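You operate a simulated robot arm through the tools that you are given. There is no shell and no other tool.

You are at the controls of a simulated two-armed robot. One attempt, no reset.

TASK
Take the small cream bobbin and leave it on the shelf under the test bench. Then open the right grey drawer, put the green tag labelled "pass" from the top of the side table inside, then shut the drawer. Then take the teal scoop and leave it on the board of the wall shelf. Then stack the 0.5 mm steel wheel from the top of the tool bench on top of the 1.5 mm steel wheel. Then put the short grey cable on top of the purple spool. Keep to this order.

It is judged by the outcome, as a careful person would: the job done as asked, and still so three seconds after it is handed in. It fails if anything else is knocked over, pushed out of place, dropped, spilled or broken.

THE ROBOT
Two 7-joint arms with fingered hands on one trunk, on a base that moves. Base frame: it is fixed to the floor where the robot stands at the start and does not move with it; the origin is under the middle of the robot, x ahead of it, y to its left, z up; the surface under the hand at the start is at about z = 0.75. Readings come in m, rad, newtons and seconds.
The left shoulder is at the start at [0.06, 0.177, 0.95], the right one opposite. Each reaches about 1 m from its shoulder. Places, roughly: board of the wall shelf (24x168 cm) [1, 1.54, 1.4]; green tag [0.75, 0, 0.75]; purple spool [1, 1.5, 1]; qc right [-0.7, 3.3, 0.7]; right grey drawer [-0.7, 3.2, 0.7]; shelf under the test bench [-1.2, 3.3, 0.2]; short grey cable [0.75, -0.5, 0.75]; small cream bobbin (22x22x17 cm) [0.7, -0.2, 0.3]; steel wheel [0.75, 1, 0.75]; teal scoop [1, 0.25, 0.75]. Payload 4 kg a hand.
The TCP of each hand is the grasp point between the finger pads, 0.037 m short of the fingertips. In the tool frame z runs along the fingers and y along their closing line. The gripper opens to 0.124 m; its body begins 0.043 m behind the TCP. The gripper is a hand of 3 fingers: y runs from the thumb to the fingers, the wrist lies at [-0.015, -0.108, -0.202] in the tool frame, and closing takes about 1.5 s.
Orientation is that of the tool frame in the base frame, as a unit quaternion [x, y, z, w]. With the fingers straight down and the wrist toward the robot, the tool's x, y and z point along [0, 1, 0], [1, 0, 0] and [0, 0, -1] of the base frame.

THE INTERFACE
- The arms move only by the tool play_rows. It takes "left_series", "right_series" or both (then of equal length, played together; a hand with none holds still); each is a list of rows, each a list of 7 numbers: the turn, a rotation vector about the tool's x, y, z in units of 60 degrees (1.0 is 60 degrees), then the shift along the tool's x, y, z in units of 300 mm (1.0 is 300 mm), then the opening, from 0 (shut) to 1 (fully open). In form: [[wx, wy, wz, dx, dy, dz, claw], ...]. A call has 1 to 20 rows; each row is the pose to reach, as a shift and turn from the pose commanded when the call began, along the tool's axes at that moment. A call with a number of a shift or a turn outside -1 to 1 is refused whole. Each row takes 0.2 s and may step no farther than 0.05 m and 0.15 rad from the row before; otherwise, or with a gripper value out of range, the whole call is refused. Where a pose cannot be reached the arm comes as near as it can. A force on the tool above 40 N (or 10 N above the force at the start of the call, whichever is more), or a blocked arm, ends the call early, and 0.2 s more pass. Each finger travels about 0.072 m/s and halts on what it meets, pressing with about 27 N; the grip force reading is that of the motor and also rises with nothing between the fingers. The clock runs only during rows and for 0.2 s after the last one: add rows that repeat a pose to give the fingers time. It gives the time, the measured TCP pose, the force on the tool (base axes), the opening and the grip force at its end, in the units of the frame above (readings bear some noise), with the torque about the TCP (base axes, N m) and any sound that the robot's microphone picked up.
- Cameras (640 x 400 px; columns grow to the right, rows downward): "scene" is now at [0.0507, -0.0046, 1.5964]; the picture's right is [-0.07, -1.00, 0.00], its down [-0.72, 0.05, -0.69] and it looks along [0.69, -0.05, -0.72] (base axes); focal length 248 px, centre (320, 200). "left" rides on the left gripper at [-0.064, -0.076, -0.137] in its tool frame; the picture's right is [-0.84, -0.26, 0.48], its down [0.48, -0.76, 0.43] and it looks along [0.26, 0.60, 0.76] (tool axes); focal length 256 px, centre (320, 200). "right" rides on the right gripper at [0.064, -0.076, -0.137] in its tool frame; the picture's right is [-0.84, 0.26, -0.48], its down [-0.48, -0.76, 0.43] and it looks along [-0.26, 0.60, 0.76] (tool axes); focal length 256 px, centre (320, 200). There is no depth. A picture from a camera that has moved, and an enlarged one, comes with that camera's place and axes in the base frame and with its lens.
- grab_frame(camera): a new picture of that camera. The clock stands still meanwhile.
- lift_body(by): slides the trunk up (or, below 0, down) by that many m; the arms and the scene camera ride with it, the base frame stays. It gives what a move gives, with no picture.
- roll_base(legs): drives the robot by 1 to 6 legs, each [ahead, left, turn to the left] in m, m and rad, along the robot's own axes; the way and the turn of a leg run together, so that a leg with both is an arc; at most 1.5 m and 3.142 rad a leg. The arms and the cameras ride along, it lands a little off, and it stops where it bumps. It gives what a move gives.
- preshape(shape, hand): the hand has 3 fingers and takes this shape, open, in about a second: jaw (thumb against the fingers, like two jaws); tri (thumb and two fingers); tip (a fingertip pinch); poke (one finger out to press); point (the index stretched); flat (the hand flat); cup (the hand cupped); fist (a fist). The gripper value then closes the fingers along that shape, each until it touches; the sizes above hold for jaw. It gives what a move gives, with no picture.
- pan_tilt(pan, tilt): turns the head with the scene camera to pan (to the left, within 1.501 rad either way) and tilt (down, from -0.506 to 1.204), counted from straight ahead of the robot. It gives what a move gives.
- inspect(camera, box): a new picture of the part [left, top, right, bottom] of that camera's present view, enlarged. The clock stands still meanwhile.
- close_job(): hands the job in; it is judged then, once.

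Nothing tells you exact positions but the pictures and the camera data. Unless the task says otherwise, let go and move clear before handing in.

The tools are called after "Request:" as name(argument=value, ...) on one line, values as JSON. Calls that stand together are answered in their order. play_rows: Moves the arms, as the interface text tells. Its arguments: {"type":"object","properties":{"left_series":{"type":"array"},"right_series":{"type":"array"}},"required":[]} The other tools are called the same way: lift_body (by) moves the trunk up or down; preshape (shape, hand) gives the hand a shape; roll_base (legs) drives the base; pan_tilt (pan, tilt) turns the head that bears the scene camera; grab_frame (camera) takes a picture; inspect (camera, box) takes an enlarged picture of a part of a camera's view; close_job () hands the job in.

At the start:

```text
t: 0.0
left_eef_pos: [0.5724, 0.3574, 1.1642]
left_ee_rot: [0.708, 0.707, 0.001, 0.001]
left_force: [-0.1, -0.4, -0.9]
left_moment: [0.01, 0.03, -0.01]
left_opening: 0.1237
left_finger_force: 0.0
left_shape: jaw
right_eef_pos: [0.596, -0.1059, 1.0715]
right_ee_rot: [0.707, 0.707, -0.001, -0.001]
right_force: [0.6, -0.5, 0.6]
right_moment: [0.02, -0.02, -0.02]
right_opening: 0.1235
right_finger_force: 0.1
right_shape: jaw
trunk travel left (down, up): [-0.475, 0.115]
robot x, y, heading: [-0.0016, 0.0002, -0.001]
head pan, tilt (commanded): [-0.066, 0.806]
```

scene: 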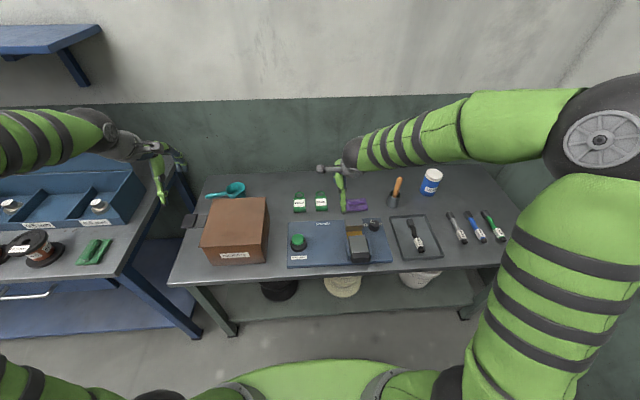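
right: 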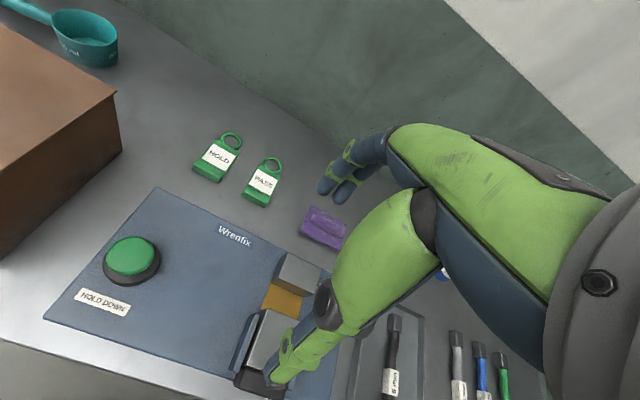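
left: 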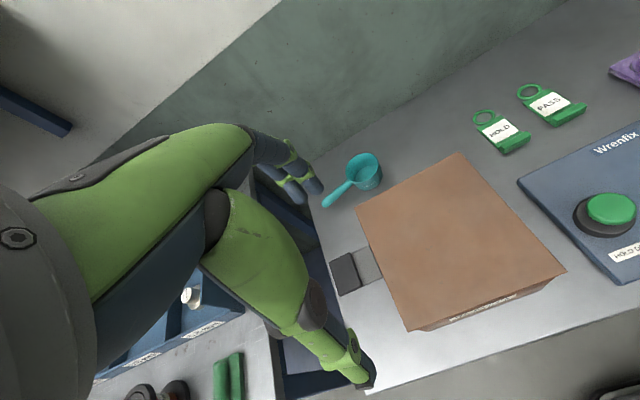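

I see the side table with the box, two green tags (hold, pass), and a scoop; below it a shelf with bobbins. I'll look around first with the head before moving anything.

Request:
grab_frame(camera="scene")

Request:
inspect(camera="scene", box=[180, 240, 500, 400])

Request:
inspect(camera="scene", box=[0, 100, 220, 320])

```text
taken
camera scene: at [0.0507, -0.0046, 1.5964], right [-0.07, -1.0, 0.0], down [-0.72, 0.05, -0.69], along [0.69, -0.05, -0.72], focal length 248 px, centre (320, 200)
```

scene: 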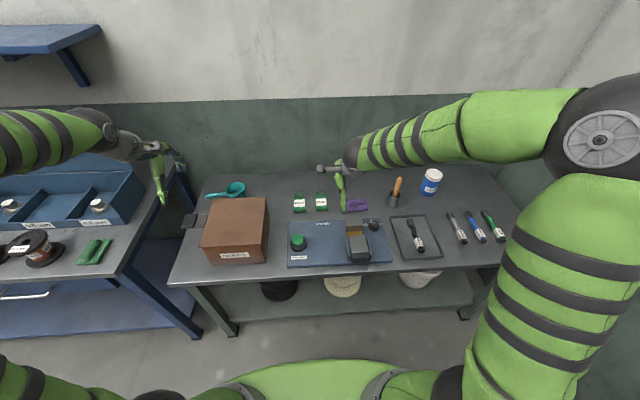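

```text
2.00 times, centred on (340, 320) of scene
camera zoom: at [0.0507, -0.0046, 1.5964], right [-0.07, -1.0, 0.0], down [-0.72, 0.05, -0.69], along [0.69, -0.05, -0.72], focal length 495 px, centre (280, -40)
```

zoom: 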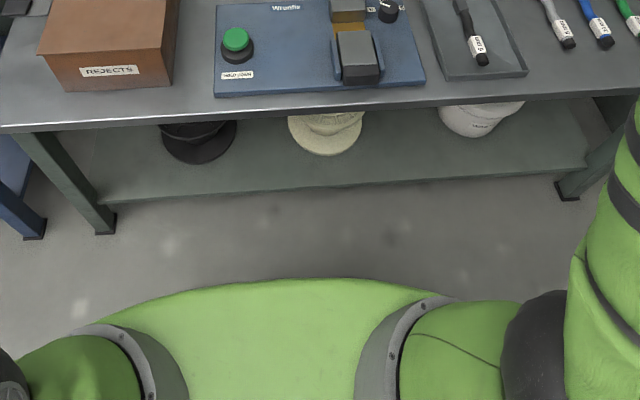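

```text
1.82 times, centred on (110, 210) of scene
camera zoom: at [0.0507, -0.0046, 1.5964], right [-0.07, -1.0, 0.0], down [-0.72, 0.05, -0.69], along [0.69, -0.05, -0.72], focal length 450 px, centre (702, 182)
```

zoom: 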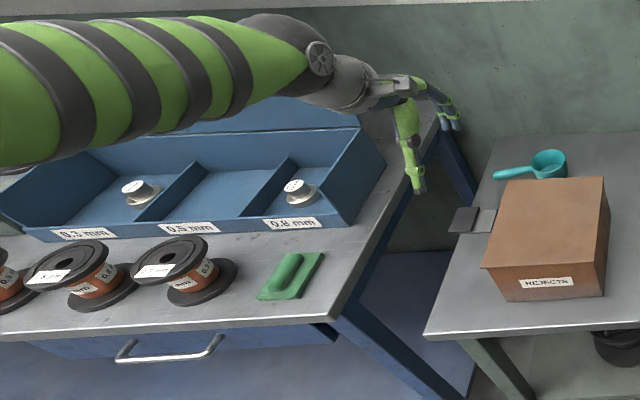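

I'll pan the head to see the tool bench on the left and the rest of the room.

Request:
pan_tilt(pan=1.0, tilt=0.6)

Request:
grab_frame(camera="scene")

Request:
pan_tilt(pan=1.5, tilt=0.4)

Request:
grab_frame(camera="scene")

Request:
pan_tilt(pan=-0.9, tilt=0.7)

Request:
grab_frame(camera="scene")

```text
t: 1.3
left_eef_pos: [0.5723, 0.3573, 1.1617]
left_ee_rot: [0.707, 0.707, 0.0, 0.0]
left_force: [0.1, 0.4, -1.0]
left_moment: [0.01, 0.01, 0.01]
left_opening: 0.1236
left_finger_force: 0.1
left_shape: jaw
right_eef_pos: [0.5956, -0.1069, 1.0706]
right_ee_rot: [0.707, 0.707, 0.0, 0.0]
right_force: [1.8, 0.0, -0.7]
right_moment: [0.04, 0.03, 0.0]
right_opening: 0.1238
right_finger_force: 0.2
right_shape: jaw
trunk travel left (down, up): [-0.475, 0.115]
robot x, y, heading: [0.0009, 0.0024, 0.005]
head pan, tilt (commanded): [1.0, 0.6]
```

```text
taken
camera scene: at [0.0183, 0.0751, 1.6138], right [0.84, -0.54, 0.0], down [-0.31, -0.48, -0.82], along [0.45, 0.69, -0.57], focal length 248 px, centre (320, 200)
```

scene: 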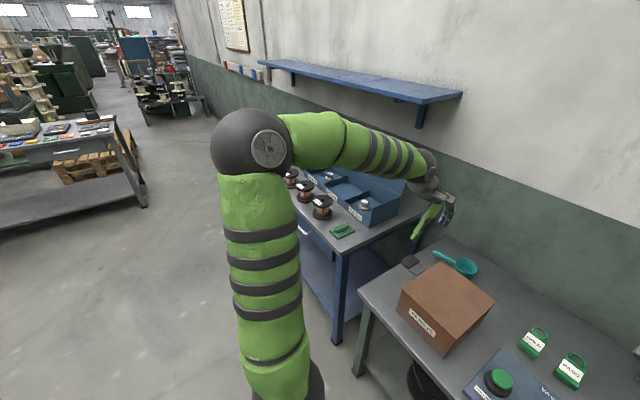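

```text
t: 2.2
left_eef_pos: [0.5713, 0.3563, 1.1636]
left_ee_rot: [0.707, 0.707, 0.001, 0.0]
left_force: [0.5, 0.3, -0.4]
left_moment: [-0.02, -0.02, -0.02]
left_opening: 0.1236
left_finger_force: 0.1
left_shape: jaw
right_eef_pos: [0.5951, -0.1074, 1.0697]
right_ee_rot: [0.707, 0.707, 0.0, 0.001]
right_force: [0.2, 0.5, 0.4]
right_moment: [0.03, 0.01, 0.01]
right_opening: 0.1235
right_finger_force: 0.0
right_shape: jaw
trunk travel left (down, up): [-0.475, 0.115]
robot x, y, heading: [0.0007, 0.0012, -0.002]
head pan, tilt (commanded): [1.499, 0.4]
```

```text
taken
camera scene: at [-0.0228, 0.0932, 1.632], right [1.0, -0.07, 0.0], down [-0.03, -0.39, -0.92], along [0.07, 0.92, -0.39], focal length 248 px, centre (320, 200)
```

scene: 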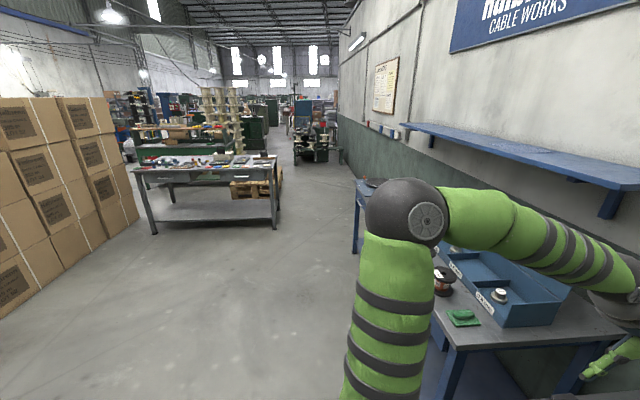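

```text
t: 4.4
left_eef_pos: [0.5713, 0.3584, 1.1644]
left_ee_rot: [0.707, 0.707, 0.0, 0.001]
left_force: [0.1, 1.1, 0.1]
left_moment: [0.02, 0.0, -0.01]
left_opening: 0.1236
left_finger_force: 0.0
left_shape: jaw
right_eef_pos: [0.5954, -0.1065, 1.0705]
right_ee_rot: [0.707, 0.707, 0.001, 0.0]
right_force: [-0.1, -0.9, 0.8]
right_moment: [-0.02, 0.0, 0.0]
right_opening: 0.1238
right_finger_force: 0.1
right_shape: jaw
trunk travel left (down, up): [-0.475, 0.115]
robot x, y, heading: [0.0009, 0.0014, 0.002]
head pan, tilt (commanded): [-0.901, 0.7]
```

```text
taken
camera scene: at [0.0233, -0.0658, 1.6052], right [-0.78, -0.62, 0.0], down [-0.4, 0.5, -0.76], along [0.48, -0.6, -0.64], focal length 248 px, centre (320, 200)
```

scene: 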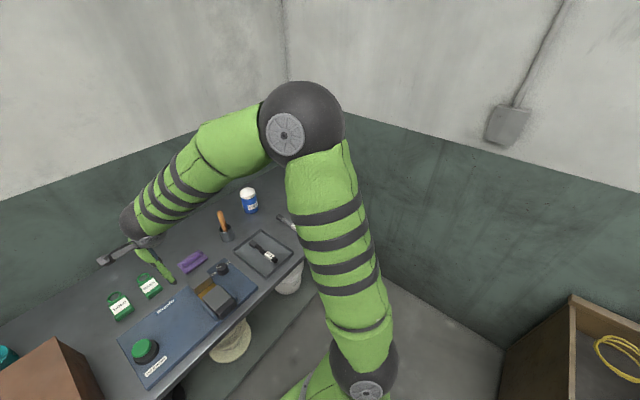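

The side table's cream bobbin sits on its lower shelf at about (0.68,-0.19). I'll check right/behind before backing away.

Request:
pan_tilt(pan=-1.5, tilt=0.5)

Request:
grab_frame(camera="scene")

```text
t: 5.4
left_eef_pos: [0.5716, 0.3579, 1.1646]
left_ee_rot: [0.707, 0.707, -0.001, 0.0]
left_force: [0.0, 0.2, 1.2]
left_moment: [0.03, 0.01, 0.01]
left_opening: 0.1239
left_finger_force: 0.0
left_shape: jaw
right_eef_pos: [0.5958, -0.1067, 1.071]
right_ee_rot: [0.707, 0.707, 0.0, 0.0]
right_force: [-0.2, -0.4, -0.3]
right_moment: [0.0, 0.0, 0.0]
right_opening: 0.1236
right_finger_force: 0.1
right_shape: jaw
trunk travel left (down, up): [-0.475, 0.115]
robot x, y, heading: [-0.0041, 0.001, 0.004]
head pan, tilt (commanded): [-1.499, 0.499]
```

```text
taken
camera scene: at [-0.0229, -0.09, 1.6228], right [-1.0, -0.07, 0.0], down [-0.03, 0.48, -0.88], along [0.06, -0.88, -0.48], focal length 248 px, centre (320, 200)
```

scene: 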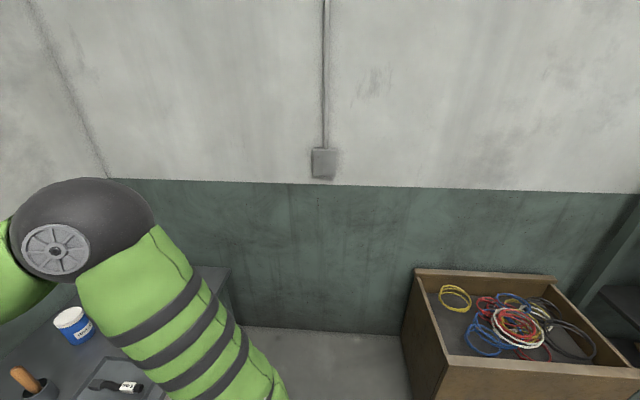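

Clear floor to the left rear; I'll back off about 0.65 m and slightly left so that I can lower the trunk and view the bobbin shelf.

Request:
roll_base(legs=[[-0.65, 0.15, 0]])

Request:
pan_tilt(pan=-0.3, tilt=0.6)

Request:
grab_frame(camera="scene")

```text
t: 9.1
left_eef_pos: [-0.079, 0.5097, 1.1636]
left_ee_rot: [0.705, 0.71, 0.0, 0.0]
left_force: [-0.7, -0.3, 0.2]
left_moment: [-0.01, 0.01, 0.0]
left_opening: 0.1233
left_finger_force: 0.1
left_shape: jaw
right_eef_pos: [-0.0509, 0.0451, 1.0699]
right_ee_rot: [0.705, 0.709, 0.0, 0.0]
right_force: [0.0, -0.2, 0.4]
right_moment: [0.02, -0.01, 0.02]
right_opening: 0.1236
right_finger_force: 0.0
right_shape: jaw
trunk travel left (down, up): [-0.475, 0.115]
robot x, y, heading: [-0.647, 0.1465, 0.012]
head pan, tilt (commanded): [-1.499, 0.499]
```

```text
t: 10.5
left_eef_pos: [-0.0769, 0.509, 1.164]
left_ee_rot: [0.705, 0.709, 0.0, 0.0]
left_force: [-0.3, -0.1, -0.2]
left_moment: [-0.03, -0.03, -0.01]
left_opening: 0.124
left_finger_force: 0.0
left_shape: jaw
right_eef_pos: [-0.0504, 0.0456, 1.071]
right_ee_rot: [0.705, 0.71, 0.0, 0.0]
right_force: [-0.1, 0.0, 1.1]
right_moment: [-0.08, 0.04, 0.01]
right_opening: 0.1235
right_finger_force: 0.1
right_shape: jaw
trunk travel left (down, up): [-0.475, 0.115]
robot x, y, heading: [-0.6499, 0.1461, 0.003]
head pan, tilt (commanded): [-0.3, 0.6]
```

```text
taken
camera scene: at [-0.5916, 0.1227, 1.6138], right [-0.29, -0.96, 0.0], down [-0.54, 0.16, -0.83], along [0.79, -0.24, -0.56], focal length 248 px, centre (320, 200)
```

scene: 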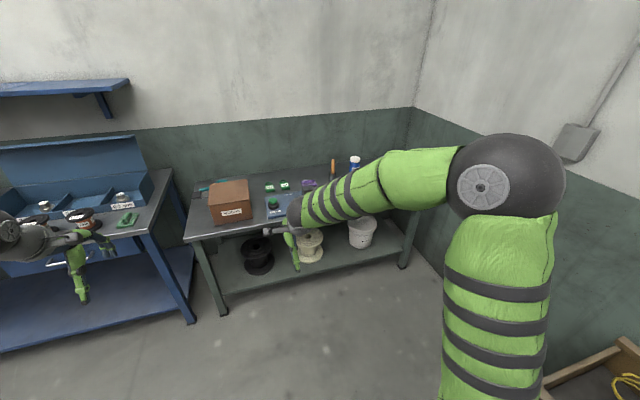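

Now lowering the trunk to look under the side table.

Request:
lift_body(by=-0.45)

Request:
pan_tilt(pan=-0.2, tilt=0.5)

Request:
grab_frame(camera="scene")

Request:
inspect(camera="scene", box=[200, 150, 440, 300])

Request:
grab_frame(camera="right")

```text
refused: -0.45 is not a number from -0.4 to 0.4
```

```text
t: 11.2
left_eef_pos: [-0.078, 0.5097, 1.164]
left_ee_rot: [0.705, 0.71, 0.001, 0.0]
left_force: [-0.9, 0.2, 0.4]
left_moment: [-0.01, -0.01, 0.01]
left_opening: 0.1236
left_finger_force: 0.0
left_shape: jaw
right_eef_pos: [-0.0504, 0.0457, 1.0705]
right_ee_rot: [0.705, 0.709, 0.0, 0.001]
right_force: [-0.4, -0.4, -0.1]
right_moment: [0.0, 0.01, 0.03]
right_opening: 0.1237
right_finger_force: 0.1
right_shape: jaw
trunk travel left (down, up): [-0.475, 0.115]
robot x, y, heading: [-0.6444, 0.1487, 0.007]
head pan, tilt (commanded): [-0.201, 0.499]
```

```text
taken
camera scene: at [-0.587, 0.1308, 1.6228], right [-0.19, -0.98, 0.0], down [-0.47, 0.09, -0.88], along [0.86, -0.17, -0.48], focal length 248 px, centre (320, 200)
```

scene: 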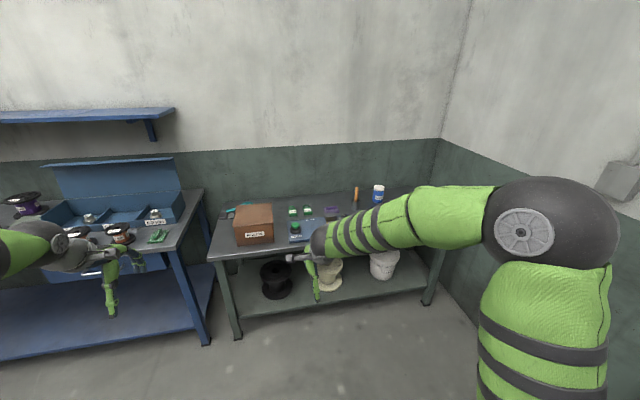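

```text
2.67 times, centred on (320, 225) of scene
camera zoom: at [-0.587, 0.1308, 1.6228], right [-0.19, -0.98, 0.0], down [-0.47, 0.09, -0.88], along [0.86, -0.17, -0.48], focal length 660 px, centre (320, 133)
```

zoom: 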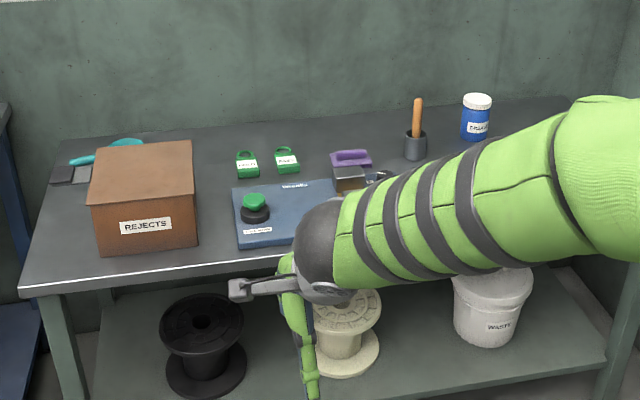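

```text
taken
camera right: at [-0.1274, 0.1095, 1.2071], right [0.26, -0.84, 0.48], down [-0.76, -0.49, -0.43], along [0.6, -0.25, -0.76], focal length 256 px, centre (320, 200)
```

right: 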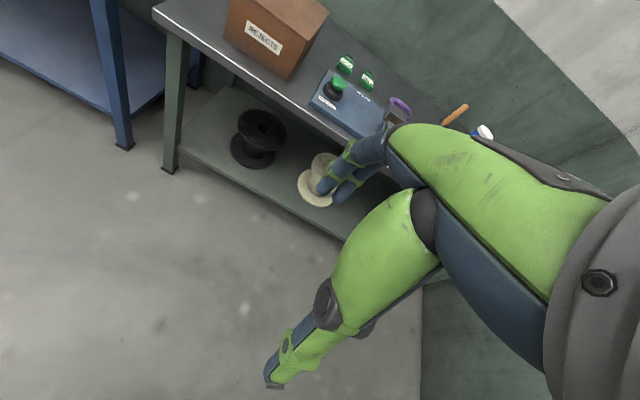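

The bobbin is an upright spool with two flanges and a thinner core; I'll lower the trunk to look at it from the side.

Request:
lift_body(by=-0.4)

Request:
pan_tilt(pan=-0.2, tilt=0.4)

Request:
grab_frame(camera="scene")

Request:
grab_frame(camera="right")

```text
t: 15.0
left_eef_pos: [-0.0774, 0.5091, 0.7633]
left_ee_rot: [0.704, 0.71, 0.0, 0.0]
left_force: [-0.3, 0.0, 1.1]
left_moment: [0.01, -0.01, 0.03]
left_opening: 0.1236
left_finger_force: 0.1
left_shape: jaw
right_eef_pos: [-0.0508, 0.0469, 0.669]
right_ee_rot: [0.705, 0.709, 0.0, 0.0]
right_force: [-0.2, 0.2, 0.1]
right_moment: [0.02, 0.04, 0.03]
right_opening: 0.1235
right_finger_force: 0.0
right_shape: jaw
trunk travel left (down, up): [-0.075, 0.515]
robot x, y, heading: [-0.6454, 0.1483, 0.008]
head pan, tilt (commanded): [-0.201, 0.499]
```

```text
t: 15.7
left_eef_pos: [-0.0776, 0.51, 0.7646]
left_ee_rot: [0.705, 0.709, 0.0, 0.0]
left_force: [1.0, -0.3, -0.9]
left_moment: [0.02, 0.0, 0.03]
left_opening: 0.1237
left_finger_force: 0.1
left_shape: jaw
right_eef_pos: [-0.0511, 0.045, 0.67]
right_ee_rot: [0.704, 0.71, 0.0, 0.0]
right_force: [-0.1, -0.8, -0.5]
right_moment: [0.0, -0.02, 0.01]
right_opening: 0.1236
right_finger_force: 0.1
right_shape: jaw
trunk travel left (down, up): [-0.075, 0.515]
robot x, y, heading: [-0.6477, 0.1509, 0.01]
head pan, tilt (commanded): [-0.201, 0.4]
```

```text
taken
camera scene: at [-0.5854, 0.1305, 1.232], right [-0.19, -0.98, 0.0], down [-0.38, 0.07, -0.92], along [0.9, -0.18, -0.39], focal length 248 px, centre (320, 200)
```

scene: 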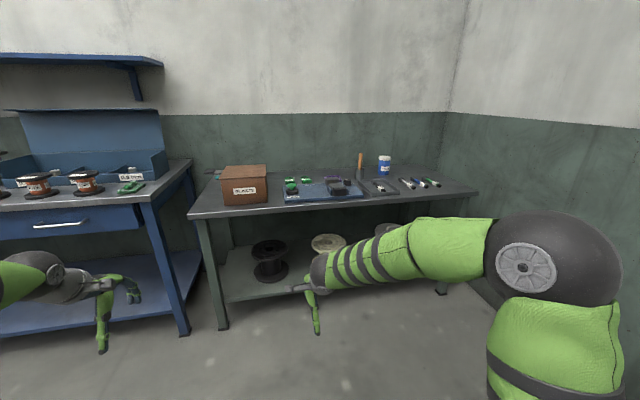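

```text
taken
camera right: at [-0.1274, 0.1095, 0.8071], right [0.26, -0.84, 0.48], down [-0.76, -0.49, -0.43], along [0.6, -0.25, -0.76], focal length 256 px, centre (320, 200)
```

right: 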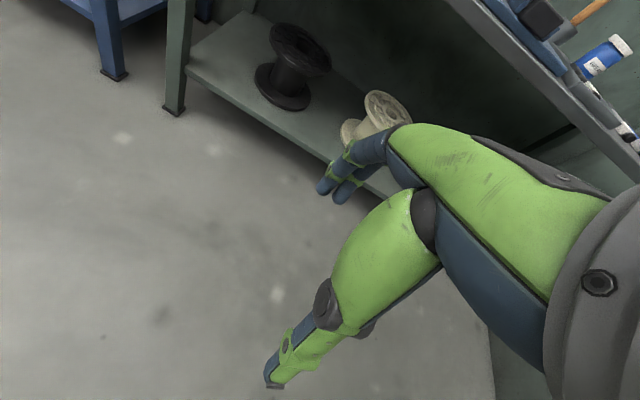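

I'll zoom on the bobbin to measure its core and flanges.

Request:
inspect(camera="scene", box=[230, 200, 430, 325])

Request:
inspect(camera="right", box=[240, 10, 480, 160])

```text
3.20 times, centred on (330, 262) of scene
camera zoom: at [-0.5854, 0.1305, 1.232], right [-0.19, -0.98, 0.0], down [-0.38, 0.07, -0.92], along [0.9, -0.18, -0.39], focal length 792 px, centre (288, 0)
```

zoom: 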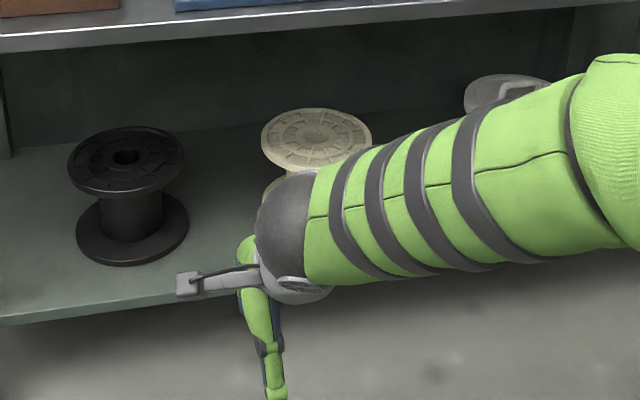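

```text
2.67 times, centred on (360, 85) of right
camera zoom: at [-0.1274, 0.1095, 0.8071], right [0.26, -0.84, 0.48], down [-0.76, -0.49, -0.43], along [0.6, -0.25, -0.76], focal length 683 px, centre (213, 507)
```

zoom: 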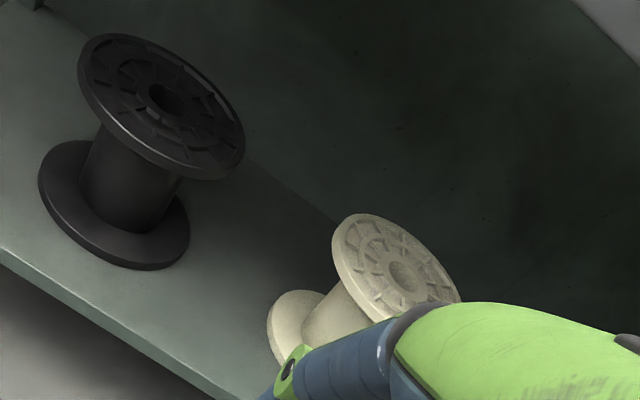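

The cream bobbin: top at z≈0.37, centre about (0.70,-0.18), 22 cm flange. I'll turn the right hand so the fingers point forward and the closing line is horizontal.

Request:
play_rows(right_series=[[-0.072, -0.072, -0.072, 0, 0, 0, 1], [-0.144, -0.144, -0.144, 0, 0, 0, 1], [-0.216, -0.216, -0.216, 0, 0, 0, 1], [-0.288, -0.288, -0.288, 0, 0, 0, 1], [-0.36, -0.36, -0.36, 0, 0, 0, 1], [-0.432, -0.432, -0.432, 0, 0, 0, 1], [-0.504, -0.504, -0.504, 0, 0, 0, 1], [-0.577, -0.577, -0.577, 0, 0, 0, 1]])

Request:
play_rows(right_series=[[-0.072, -0.072, -0.072, 0, 0, 0, 1], [-0.144, -0.144, -0.144, 0, 0, 0, 1], [-0.216, -0.216, -0.216, 0, 0, 0, 1], [-0.288, -0.288, -0.288, 0, 0, 0, 1], [-0.36, -0.36, -0.36, 0, 0, 0, 1], [-0.432, -0.432, -0.432, 0, 0, 0, 1], [-0.504, -0.504, -0.504, 0, 0, 0, 1], [-0.577, -0.577, -0.577, 0, 0, 0, 1]])

Request:
grab_frame(camera="scene")

Request:
grab_frame(camera="right")

```text
t: 17.5
left_eef_pos: [-0.0783, 0.5083, 0.7631]
left_ee_rot: [0.705, 0.709, 0.001, 0.0]
left_force: [0.3, 0.8, 0.0]
left_moment: [-0.04, -0.01, 0.02]
left_opening: 0.1237
left_finger_force: 0.1
left_shape: jaw
right_eef_pos: [-0.0498, 0.0448, 0.6721]
right_ee_rot: [0.404, 0.818, 0.001, 0.409]
right_force: [0.6, 0.0, 0.0]
right_moment: [0.03, -0.01, 0.03]
right_opening: 0.1238
right_finger_force: 0.0
right_shape: jaw
trunk travel left (down, up): [-0.075, 0.515]
robot x, y, heading: [-0.6459, 0.1505, 0.006]
head pan, tilt (commanded): [-0.201, 0.4]
```

```text
t: 19.5
left_eef_pos: [-0.0779, 0.5096, 0.7647]
left_ee_rot: [0.704, 0.71, 0.001, 0.001]
left_force: [-0.9, 0.9, -0.2]
left_moment: [0.01, -0.02, 0.01]
left_opening: 0.1238
left_finger_force: 0.1
left_shape: jaw
right_eef_pos: [-0.0655, 0.0826, 0.6251]
right_ee_rot: [0.101, 0.836, -0.026, 0.538]
right_force: [0.7, 0.0, -0.4]
right_moment: [0.0, 0.01, -0.02]
right_opening: 0.1238
right_finger_force: 0.0
right_shape: jaw
right hand out of reach, approached as far as the arm can: row 2, 3, 4, 5, 6, 7, 8
trunk travel left (down, up): [-0.075, 0.515]
robot x, y, heading: [-0.645, 0.1488, 0.001]
head pan, tilt (commanded): [-0.201, 0.4]
stopped in row 8 (right hand): the arm was blocked; the commanded pose is now the measured one
```

```text
taken
camera scene: at [-0.5859, 0.1306, 1.2322], right [-0.19, -0.98, 0.0], down [-0.38, 0.07, -0.92], along [0.9, -0.18, -0.39], focal length 248 px, centre (320, 200)
```

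scene: 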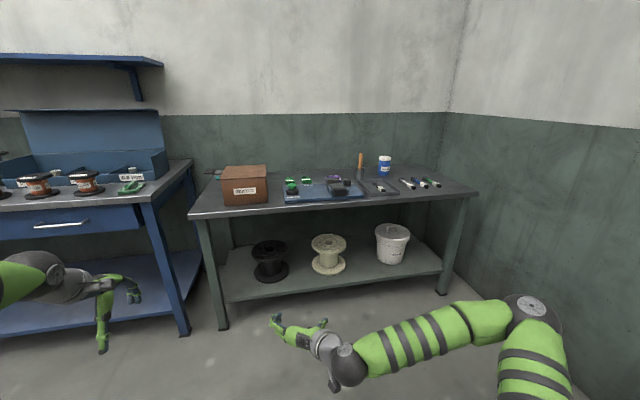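

```text
taken
camera right: at [-0.2298, 0.0373, 0.6195], right [-0.05, 0.21, 0.98], down [0.43, -0.88, 0.21], along [0.9, 0.43, -0.05], focal length 256 px, centre (320, 200)
```

right: 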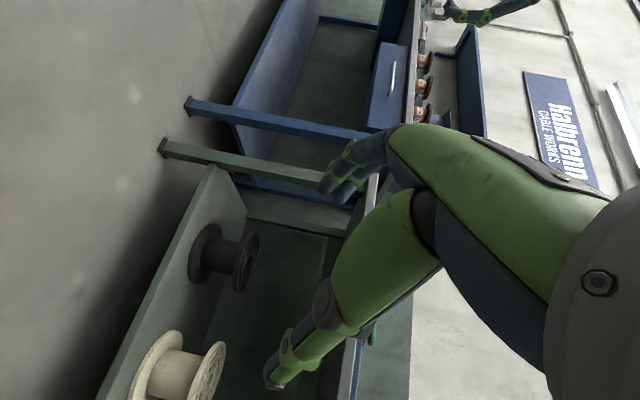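

The bobbin is now in clear view. I'll zoom in for its measurements.

Request:
inspect(camera="scene", box=[270, 210, 398, 290])

Request:
inspect(camera="right", box=[80, 200, 400, 400])

```text
5.00 times, centred on (334, 250) of scene
camera zoom: at [-0.5859, 0.1306, 1.2322], right [-0.19, -0.98, 0.0], down [-0.38, 0.07, -0.92], along [0.9, -0.18, -0.39], focal length 1238 px, centre (250, -50)
```

zoom: 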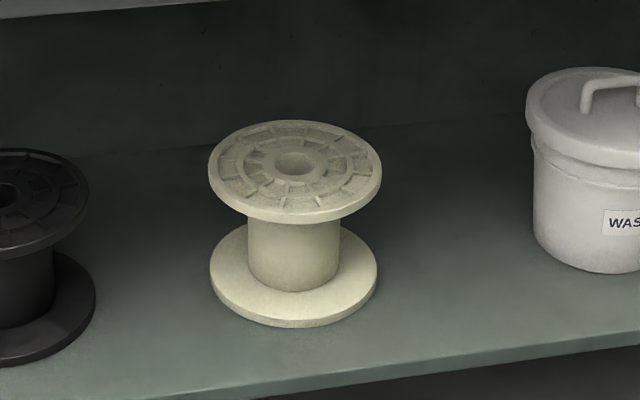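

```text
2.00 times, centred on (240, 300) of right
camera zoom: at [-0.2298, 0.0373, 0.6195], right [-0.05, 0.21, 0.98], down [0.43, -0.88, 0.21], along [0.9, 0.43, -0.05], focal length 512 px, centre (480, 0)
```

zoom: 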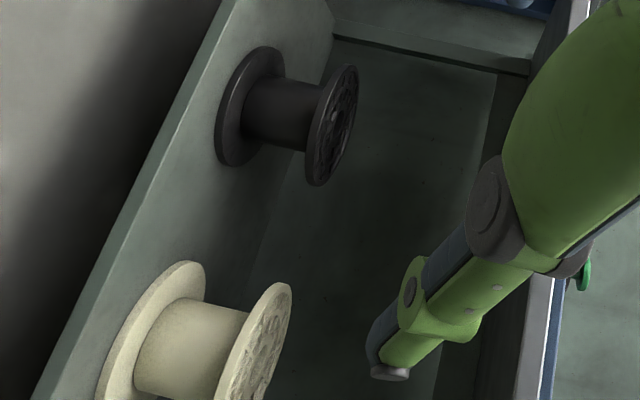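

Core width is crucial compared with my 12.4 cm opening; I'll zoom more closely.

Request:
inspect(camera="scene", box=[305, 228, 353, 278])

Request:
inspect(camera="right", box=[110, 320, 240, 400])

```text
8.00 times, centred on (329, 253) of scene
camera zoom: at [-0.5859, 0.1306, 1.2322], right [-0.19, -0.98, 0.0], down [-0.38, 0.07, -0.92], along [0.9, -0.18, -0.39], focal length 1981 px, centre (248, -224)
```

zoom: 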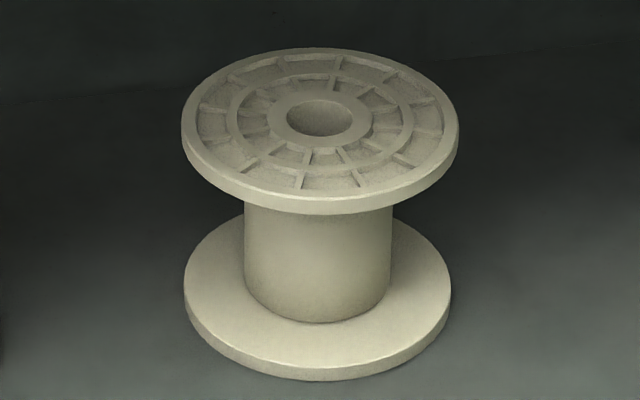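

```text
4.92 times, centred on (175, 360) of right
camera zoom: at [-0.2298, 0.0373, 0.6195], right [-0.05, 0.21, 0.98], down [0.43, -0.88, 0.21], along [0.9, 0.43, -0.05], focal length 1260 px, centre (1034, -588)
```

zoom: 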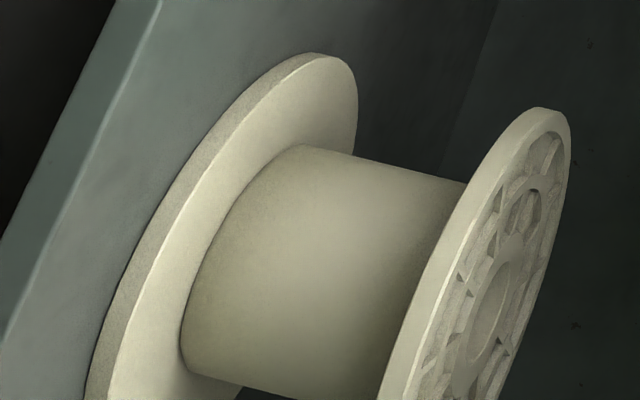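

The core is ~11.9 cm; the open fingers splay to about 14 cm near the tips, so an enveloping core grasp should just fit. I'll level the hand (fingers straight ahead) in free space further forward.

Request:
play_rows(right_series=[[-0.022, -0.051, -0.013, 0.029, -0.022, 0.116, 1], [-0.044, -0.102, -0.026, 0.059, -0.045, 0.231, 1], [-0.065, -0.153, -0.039, 0.088, -0.067, 0.347, 1], [-0.087, -0.204, -0.052, 0.118, -0.089, 0.463, 1], [-0.109, -0.255, -0.064, 0.147, -0.111, 0.578, 1], [-0.131, -0.306, -0.077, 0.176, -0.134, 0.694, 1], [-0.152, -0.357, -0.09, 0.206, -0.156, 0.809, 1], [-0.174, -0.408, -0.103, 0.235, -0.178, 0.925, 1]])

Request:
grab_frame(camera="scene")

Request:
grab_frame(camera="right")

```text
t: 21.3
left_eef_pos: [-0.0786, 0.509, 0.7636]
left_ee_rot: [0.705, 0.709, 0.0, 0.0]
left_force: [0.0, 0.2, -0.4]
left_moment: [0.0, -0.03, -0.02]
left_opening: 0.1236
left_finger_force: 0.0
left_shape: jaw
right_eef_pos: [0.1455, -0.0056, 0.4408]
right_ee_rot: [-0.001, 0.706, 0.0, 0.708]
right_force: [-0.7, -0.7, 0.5]
right_moment: [0.01, 0.01, -0.01]
right_opening: 0.1238
right_finger_force: 0.0
right_shape: jaw
trunk travel left (down, up): [-0.075, 0.515]
robot x, y, heading: [-0.6484, 0.1459, 0.005]
head pan, tilt (commanded): [-0.201, 0.4]
```

```text
taken
camera scene: at [-0.5855, 0.1304, 1.232], right [-0.19, -0.98, 0.0], down [-0.38, 0.07, -0.92], along [0.9, -0.18, -0.39], focal length 248 px, centre (320, 200)
```

scene: 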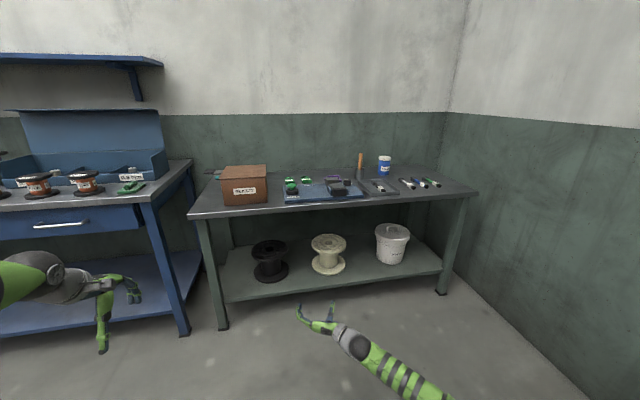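

```text
taken
camera right: at [0.0074, -0.0812, 0.3764], right [-0.48, 0.26, 0.84], down [0.43, -0.76, 0.48], along [0.76, 0.6, 0.26], focal length 256 px, centre (320, 200)
```

right: 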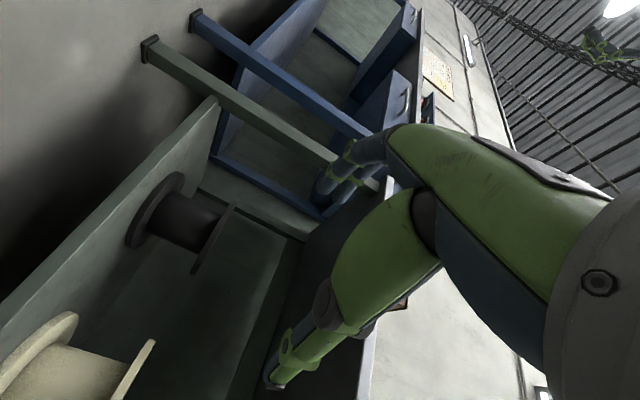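

Hand is level and pointing forward. I'll zoom on its shape, then also look at the hand from above to judge finger span.

Request:
inspect(camera="scene", box=[280, 270, 440, 370])

Request:
inspect(camera="scene", box=[190, 140, 510, 340])

```text
4.00 times, centred on (360, 320) of scene
camera zoom: at [-0.5855, 0.1304, 1.232], right [-0.19, -0.98, 0.0], down [-0.38, 0.07, -0.92], along [0.9, -0.18, -0.39], focal length 990 px, centre (160, -280)
```

zoom: 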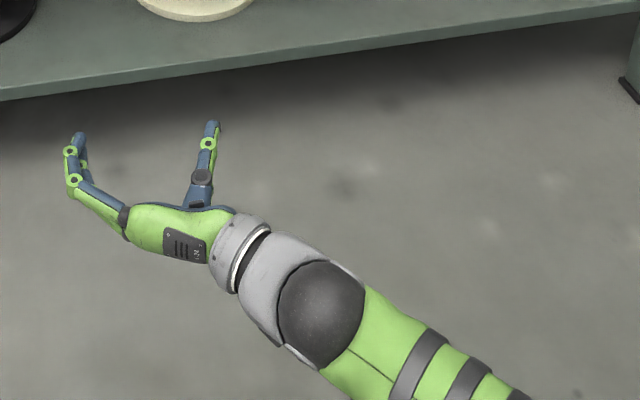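

```text
2.00 times, centred on (350, 240) of scene
camera zoom: at [-0.5855, 0.1304, 1.232], right [-0.19, -0.98, 0.0], down [-0.38, 0.07, -0.92], along [0.9, -0.18, -0.39], focal length 495 px, centre (260, 120)
```

zoom: 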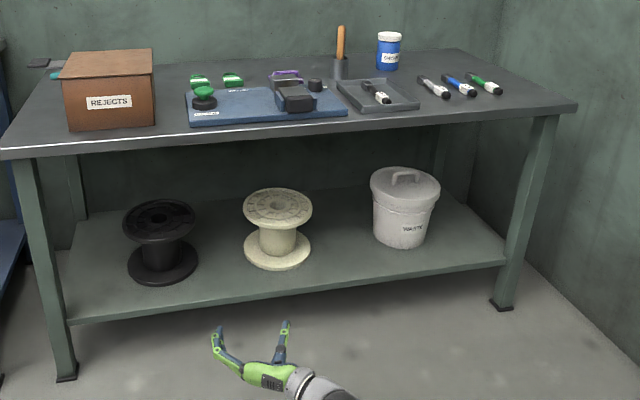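

The jaw's span (~12.4 cm) is too tight for the 11.9 cm core. I'll see how other hand shapes open, in free space.

Request:
preshape(hand="right", shape="cup")

Request:
inspect(camera="scene", box=[280, 270, 440, 370])

Request:
grab_frame(camera="right")

Request:
preshape(hand="right", shape="tri")

Request:
inspect(camera="scene", box=[280, 270, 440, 370])

Request:
preshape(hand="right", shape="flat")

Request:
inspect(camera="scene", box=[280, 270, 440, 370])

```text
t: 22.2
left_eef_pos: [-0.0781, 0.509, 0.7634]
left_ee_rot: [0.704, 0.71, 0.0, 0.0]
left_force: [-0.7, 0.7, -0.8]
left_moment: [0.01, 0.03, 0.03]
left_opening: 0.1237
left_finger_force: 0.1
left_shape: jaw
right_eef_pos: [0.1433, -0.006, 0.4391]
right_ee_rot: [-0.001, 0.707, 0.0, 0.708]
right_force: [1.0, 0.2, 0.0]
right_moment: [0.02, 0.0, 0.0]
right_opening: 0.0598
right_finger_force: 0.1
right_shape: cup
trunk travel left (down, up): [-0.075, 0.515]
robot x, y, heading: [-0.6463, 0.1463, 0.005]
head pan, tilt (commanded): [-0.201, 0.4]
```

```text
4.00 times, centred on (360, 320) of scene
camera zoom: at [-0.5853, 0.1303, 1.232], right [-0.19, -0.98, 0.0], down [-0.38, 0.07, -0.92], along [0.9, -0.18, -0.39], focal length 990 px, centre (160, -280)
```

zoom: 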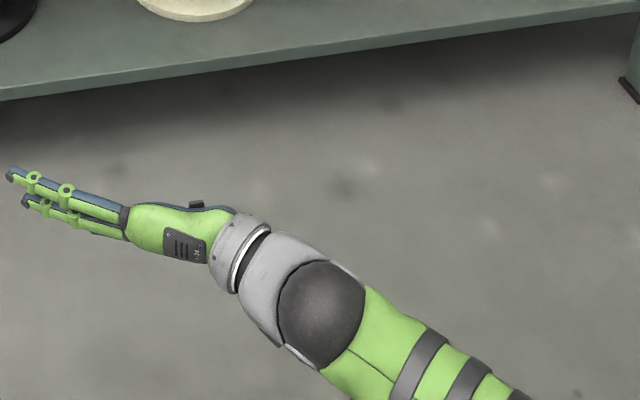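

```text
taken
camera right: at [0.007, -0.0812, 0.3766], right [-0.48, 0.26, 0.84], down [0.43, -0.76, 0.48], along [0.76, 0.6, 0.25], focal length 256 px, centre (320, 200)
```

right: 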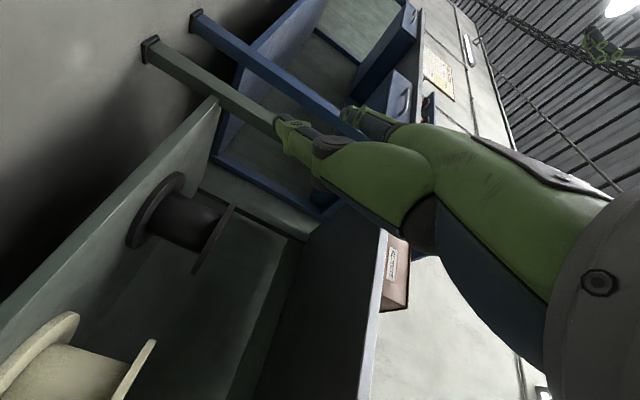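

```text
t: 23.1
left_eef_pos: [-0.0774, 0.5082, 0.7642]
left_ee_rot: [0.705, 0.71, -0.001, 0.0]
left_force: [0.8, 0.6, -0.1]
left_moment: [0.03, -0.02, 0.01]
left_opening: 0.1238
left_finger_force: 0.0
left_shape: jaw
right_eef_pos: [0.1436, -0.0067, 0.4402]
right_ee_rot: [-0.001, 0.707, 0.0, 0.707]
right_force: [0.1, 0.4, 0.5]
right_moment: [0.02, -0.02, 0.02]
right_opening: 0.1237
right_finger_force: 0.0
right_shape: tri
trunk travel left (down, up): [-0.075, 0.515]
robot x, y, heading: [-0.6439, 0.146, 0.006]
head pan, tilt (commanded): [-0.201, 0.4]
```

```text
4.00 times, centred on (360, 320) of scene
camera zoom: at [-0.5853, 0.1303, 1.232], right [-0.19, -0.98, 0.0], down [-0.38, 0.07, -0.92], along [0.9, -0.18, -0.39], focal length 990 px, centre (160, -280)
```

zoom: 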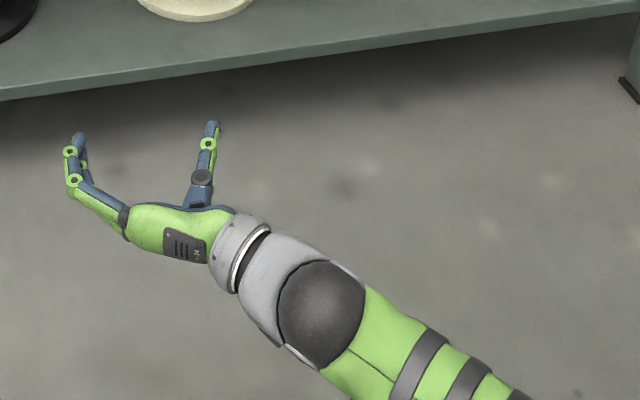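

```text
t: 24.0
left_eef_pos: [-0.0785, 0.5076, 0.7643]
left_ee_rot: [0.704, 0.71, -0.001, 0.0]
left_force: [0.0, 0.7, 0.2]
left_moment: [-0.01, 0.01, 0.01]
left_opening: 0.1236
left_finger_force: 0.1
left_shape: jaw
right_eef_pos: [0.1454, -0.0063, 0.441]
right_ee_rot: [-0.001, 0.707, 0.0, 0.707]
right_force: [-0.1, 0.3, 1.0]
right_moment: [0.04, -0.04, 0.01]
right_opening: 0.1181
right_finger_force: 0.1
right_shape: flat
trunk travel left (down, up): [-0.075, 0.515]
robot x, y, heading: [-0.6454, 0.1468, 0.008]
head pan, tilt (commanded): [-0.201, 0.4]
```

```text
4.00 times, centred on (360, 320) of scene
camera zoom: at [-0.5853, 0.1303, 1.232], right [-0.19, -0.98, 0.0], down [-0.38, 0.07, -0.92], along [0.9, -0.18, -0.39], focal length 990 px, centre (160, -280)
```

zoom: 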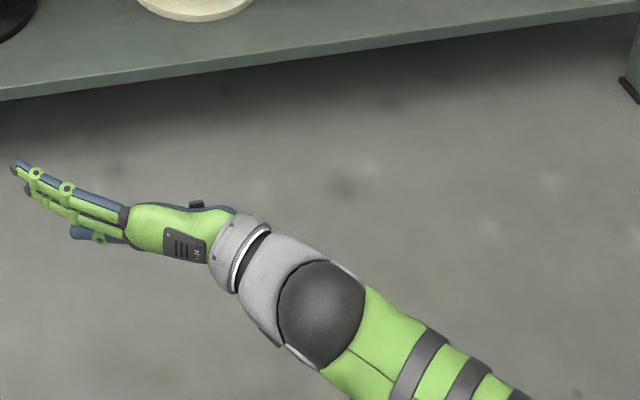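

None opens wider. Better: pinch the top flange's rim (≈2 cm thick, 5 cm overhang) with fingers under it and thumb on top. I'll return to jaw and roll the hand so that its closing line is vertical with the wrist above.

Request:
preshape(hand="right", shape="jaw")

Request:
play_rows(right_series=[[0, 0, -0.125, 0, 0, 0, 1], [0, 0, -0.25, 0, 0, 0, 1], [0, 0, -0.375, 0, 0, 0, 1], [0, 0, -0.5, 0, 0, 0, 1], [0, 0, -0.625, 0, 0, 0, 1], [0, 0, -0.75, 0, 0, 0, 1]])

```text
t: 24.9
left_eef_pos: [-0.0778, 0.5084, 0.7633]
left_ee_rot: [0.705, 0.71, 0.0, -0.001]
left_force: [0.0, 0.4, -0.2]
left_moment: [0.02, -0.02, 0.01]
left_opening: 0.1236
left_finger_force: 0.2
left_shape: jaw
right_eef_pos: [0.1445, -0.0063, 0.4397]
right_ee_rot: [0.0, 0.707, 0.0, 0.707]
right_force: [-0.4, -0.1, 0.1]
right_moment: [-0.03, 0.0, 0.0]
right_opening: 0.1239
right_finger_force: 0.0
right_shape: jaw
trunk travel left (down, up): [-0.075, 0.515]
robot x, y, heading: [-0.6475, 0.1451, 0.005]
head pan, tilt (commanded): [-0.201, 0.4]
```

```text
t: 26.3
left_eef_pos: [-0.077, 0.5089, 0.7642]
left_ee_rot: [0.704, 0.71, 0.0, 0.001]
left_force: [-0.3, 0.7, 0.2]
left_moment: [0.0, 0.0, 0.03]
left_opening: 0.1238
left_finger_force: 0.1
left_shape: jaw
right_eef_pos: [0.1429, -0.0052, 0.4404]
right_ee_rot: [-0.272, 0.653, -0.272, 0.653]
right_force: [0.7, -0.4, -0.8]
right_moment: [-0.02, 0.03, -0.01]
right_opening: 0.1237
right_finger_force: 0.0
right_shape: jaw
trunk travel left (down, up): [-0.075, 0.515]
robot x, y, heading: [-0.6497, 0.1486, 0.005]
head pan, tilt (commanded): [-0.201, 0.4]
```

Request:
play_rows(right_series=[[0, 0, -0.125, 0, 0, 0, 1], [0, 0, -0.25, 0, 0, 0, 1], [0, 0, -0.375, 0, 0, 0, 1], [0, 0, -0.5, 0, 0, 0, 1], [0, 0, -0.625, 0, 0, 0, 1], [0, 0, -0.75, 0, 0, 0, 1]])

Request:
grab_frame(camera="scene")

Request:
grab_frame(camera="right")

```text
t: 27.7
left_eef_pos: [-0.0781, 0.5088, 0.7633]
left_ee_rot: [0.705, 0.71, 0.0, 0.0]
left_force: [0.8, 0.1, -0.1]
left_moment: [0.01, -0.05, -0.01]
left_opening: 0.1235
left_finger_force: 0.1
left_shape: jaw
right_eef_pos: [0.1433, -0.0047, 0.4396]
right_ee_rot: [0.501, -0.499, 0.501, -0.5]
right_force: [-0.9, 0.6, -0.4]
right_moment: [-0.02, 0.01, 0.01]
right_opening: 0.1239
right_finger_force: 0.1
right_shape: jaw
trunk travel left (down, up): [-0.075, 0.515]
robot x, y, heading: [-0.6422, 0.1482, 0.009]
head pan, tilt (commanded): [-0.201, 0.4]
```

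```text
taken
camera scene: at [-0.5853, 0.1301, 1.232], right [-0.19, -0.98, 0.0], down [-0.38, 0.07, -0.92], along [0.9, -0.18, -0.39], focal length 248 px, centre (320, 200)
```

scene: 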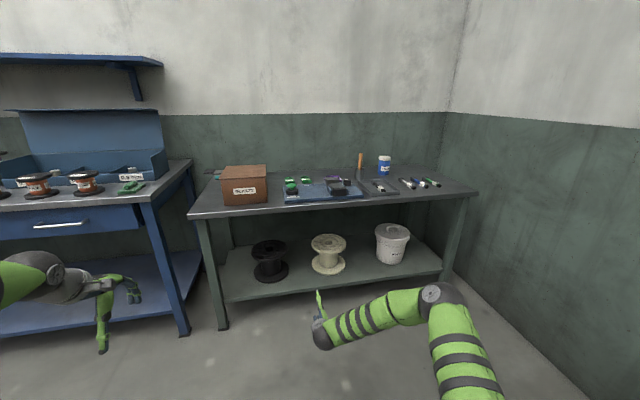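

```text
taken
camera right: at [0.0057, -0.0686, 0.5154], right [-0.48, 0.84, -0.26], down [0.43, 0.48, 0.76], along [0.76, 0.25, -0.6], focal length 256 px, centre (320, 200)
```

right: 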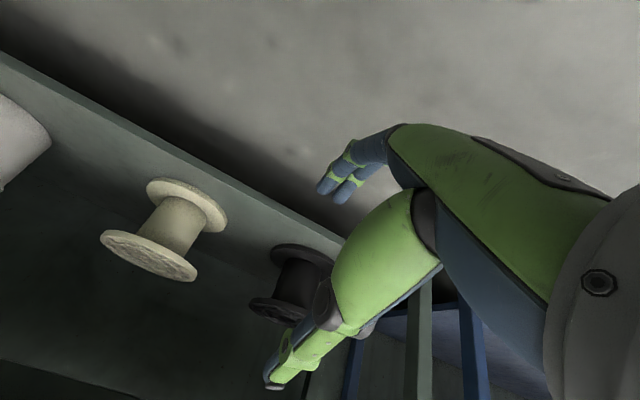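

The wrist-above pinch orientation is reachable. Two views agree that the flange's top centre is ≈(0.713,-0.19,0.357). I'll drive in so the hand is just in front of the shelf.

Request:
roll_base(legs=[[0, -0.185, 0], [0.34, 0, 0]])

Request:
grab_frame(camera="scene")

Request:
grab_frame(camera="right")

```text
t: 31.0
left_eef_pos: [0.2571, 0.3366, 0.7632]
left_ee_rot: [0.701, 0.714, 0.0, 0.0]
left_force: [0.8, -0.3, -0.8]
left_moment: [0.0, -0.01, 0.01]
left_opening: 0.1236
left_finger_force: 0.1
left_shape: jaw
right_eef_pos: [0.4833, -0.1749, 0.4381]
right_ee_rot: [0.503, -0.497, 0.498, -0.502]
right_force: [0.6, 0.5, -0.7]
right_moment: [0.01, 0.03, -0.07]
right_opening: 0.1237
right_finger_force: 0.1
right_shape: jaw
trunk travel left (down, up): [-0.075, 0.515]
robot x, y, heading: [-0.3077, -0.0292, 0.021]
head pan, tilt (commanded): [-0.201, 0.4]
```

```text
taken
camera scene: at [-0.2467, -0.0474, 1.232], right [-0.18, -0.98, 0.0], down [-0.38, 0.07, -0.92], along [0.91, -0.17, -0.39], focal length 248 px, centre (320, 200)
```

scene: 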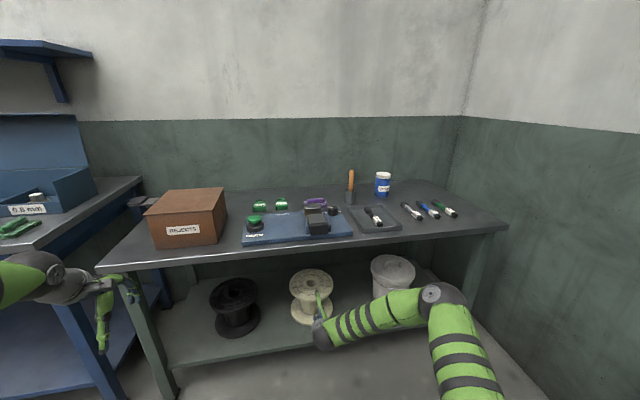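

```text
taken
camera right: at [0.3463, -0.2398, 0.5152], right [-0.49, 0.83, -0.26], down [0.43, 0.49, 0.76], along [0.76, 0.26, -0.6], focal length 256 px, centre (320, 200)
```

right: 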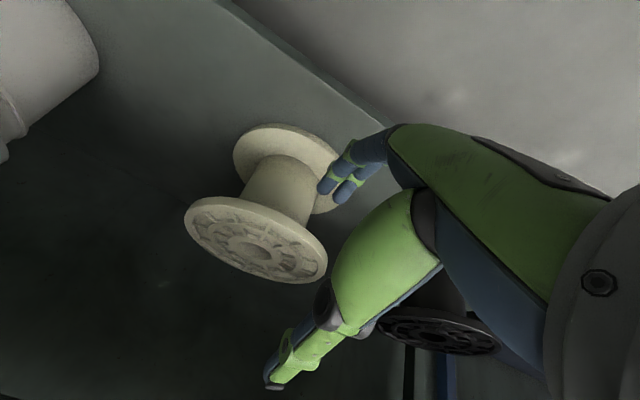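

Bobbin centre confirmed ≈(0.708,-0.19), top z≈0.357. Zoom in to get the flange edge thickness.

Request:
inspect(camera="right", box=[170, 110, 410, 300])

Request:
inspect(camera="scene", box=[270, 240, 366, 350])

```text
2.11 times, centred on (290, 205) of right
camera zoom: at [0.3463, -0.2398, 0.5152], right [-0.49, 0.83, -0.26], down [0.43, 0.49, 0.76], along [0.76, 0.26, -0.6], focal length 539 px, centre (383, 190)
```

zoom: 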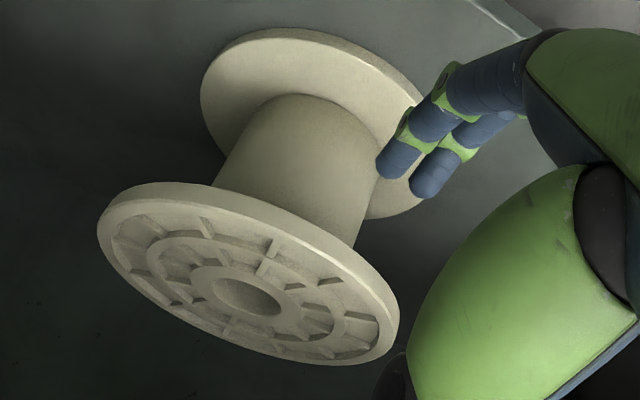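

```text
3.64 times, centred on (318, 295) of scene
camera zoom: at [-0.2467, -0.0474, 1.232], right [-0.18, -0.98, 0.0], down [-0.38, 0.07, -0.92], along [0.91, -0.17, -0.39], focal length 900 px, centre (327, -146)
```

zoom: 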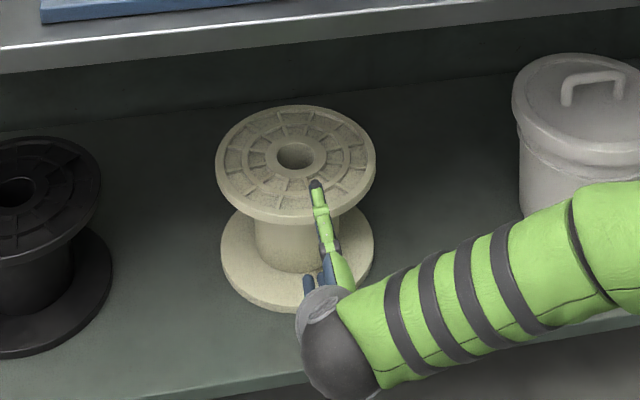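

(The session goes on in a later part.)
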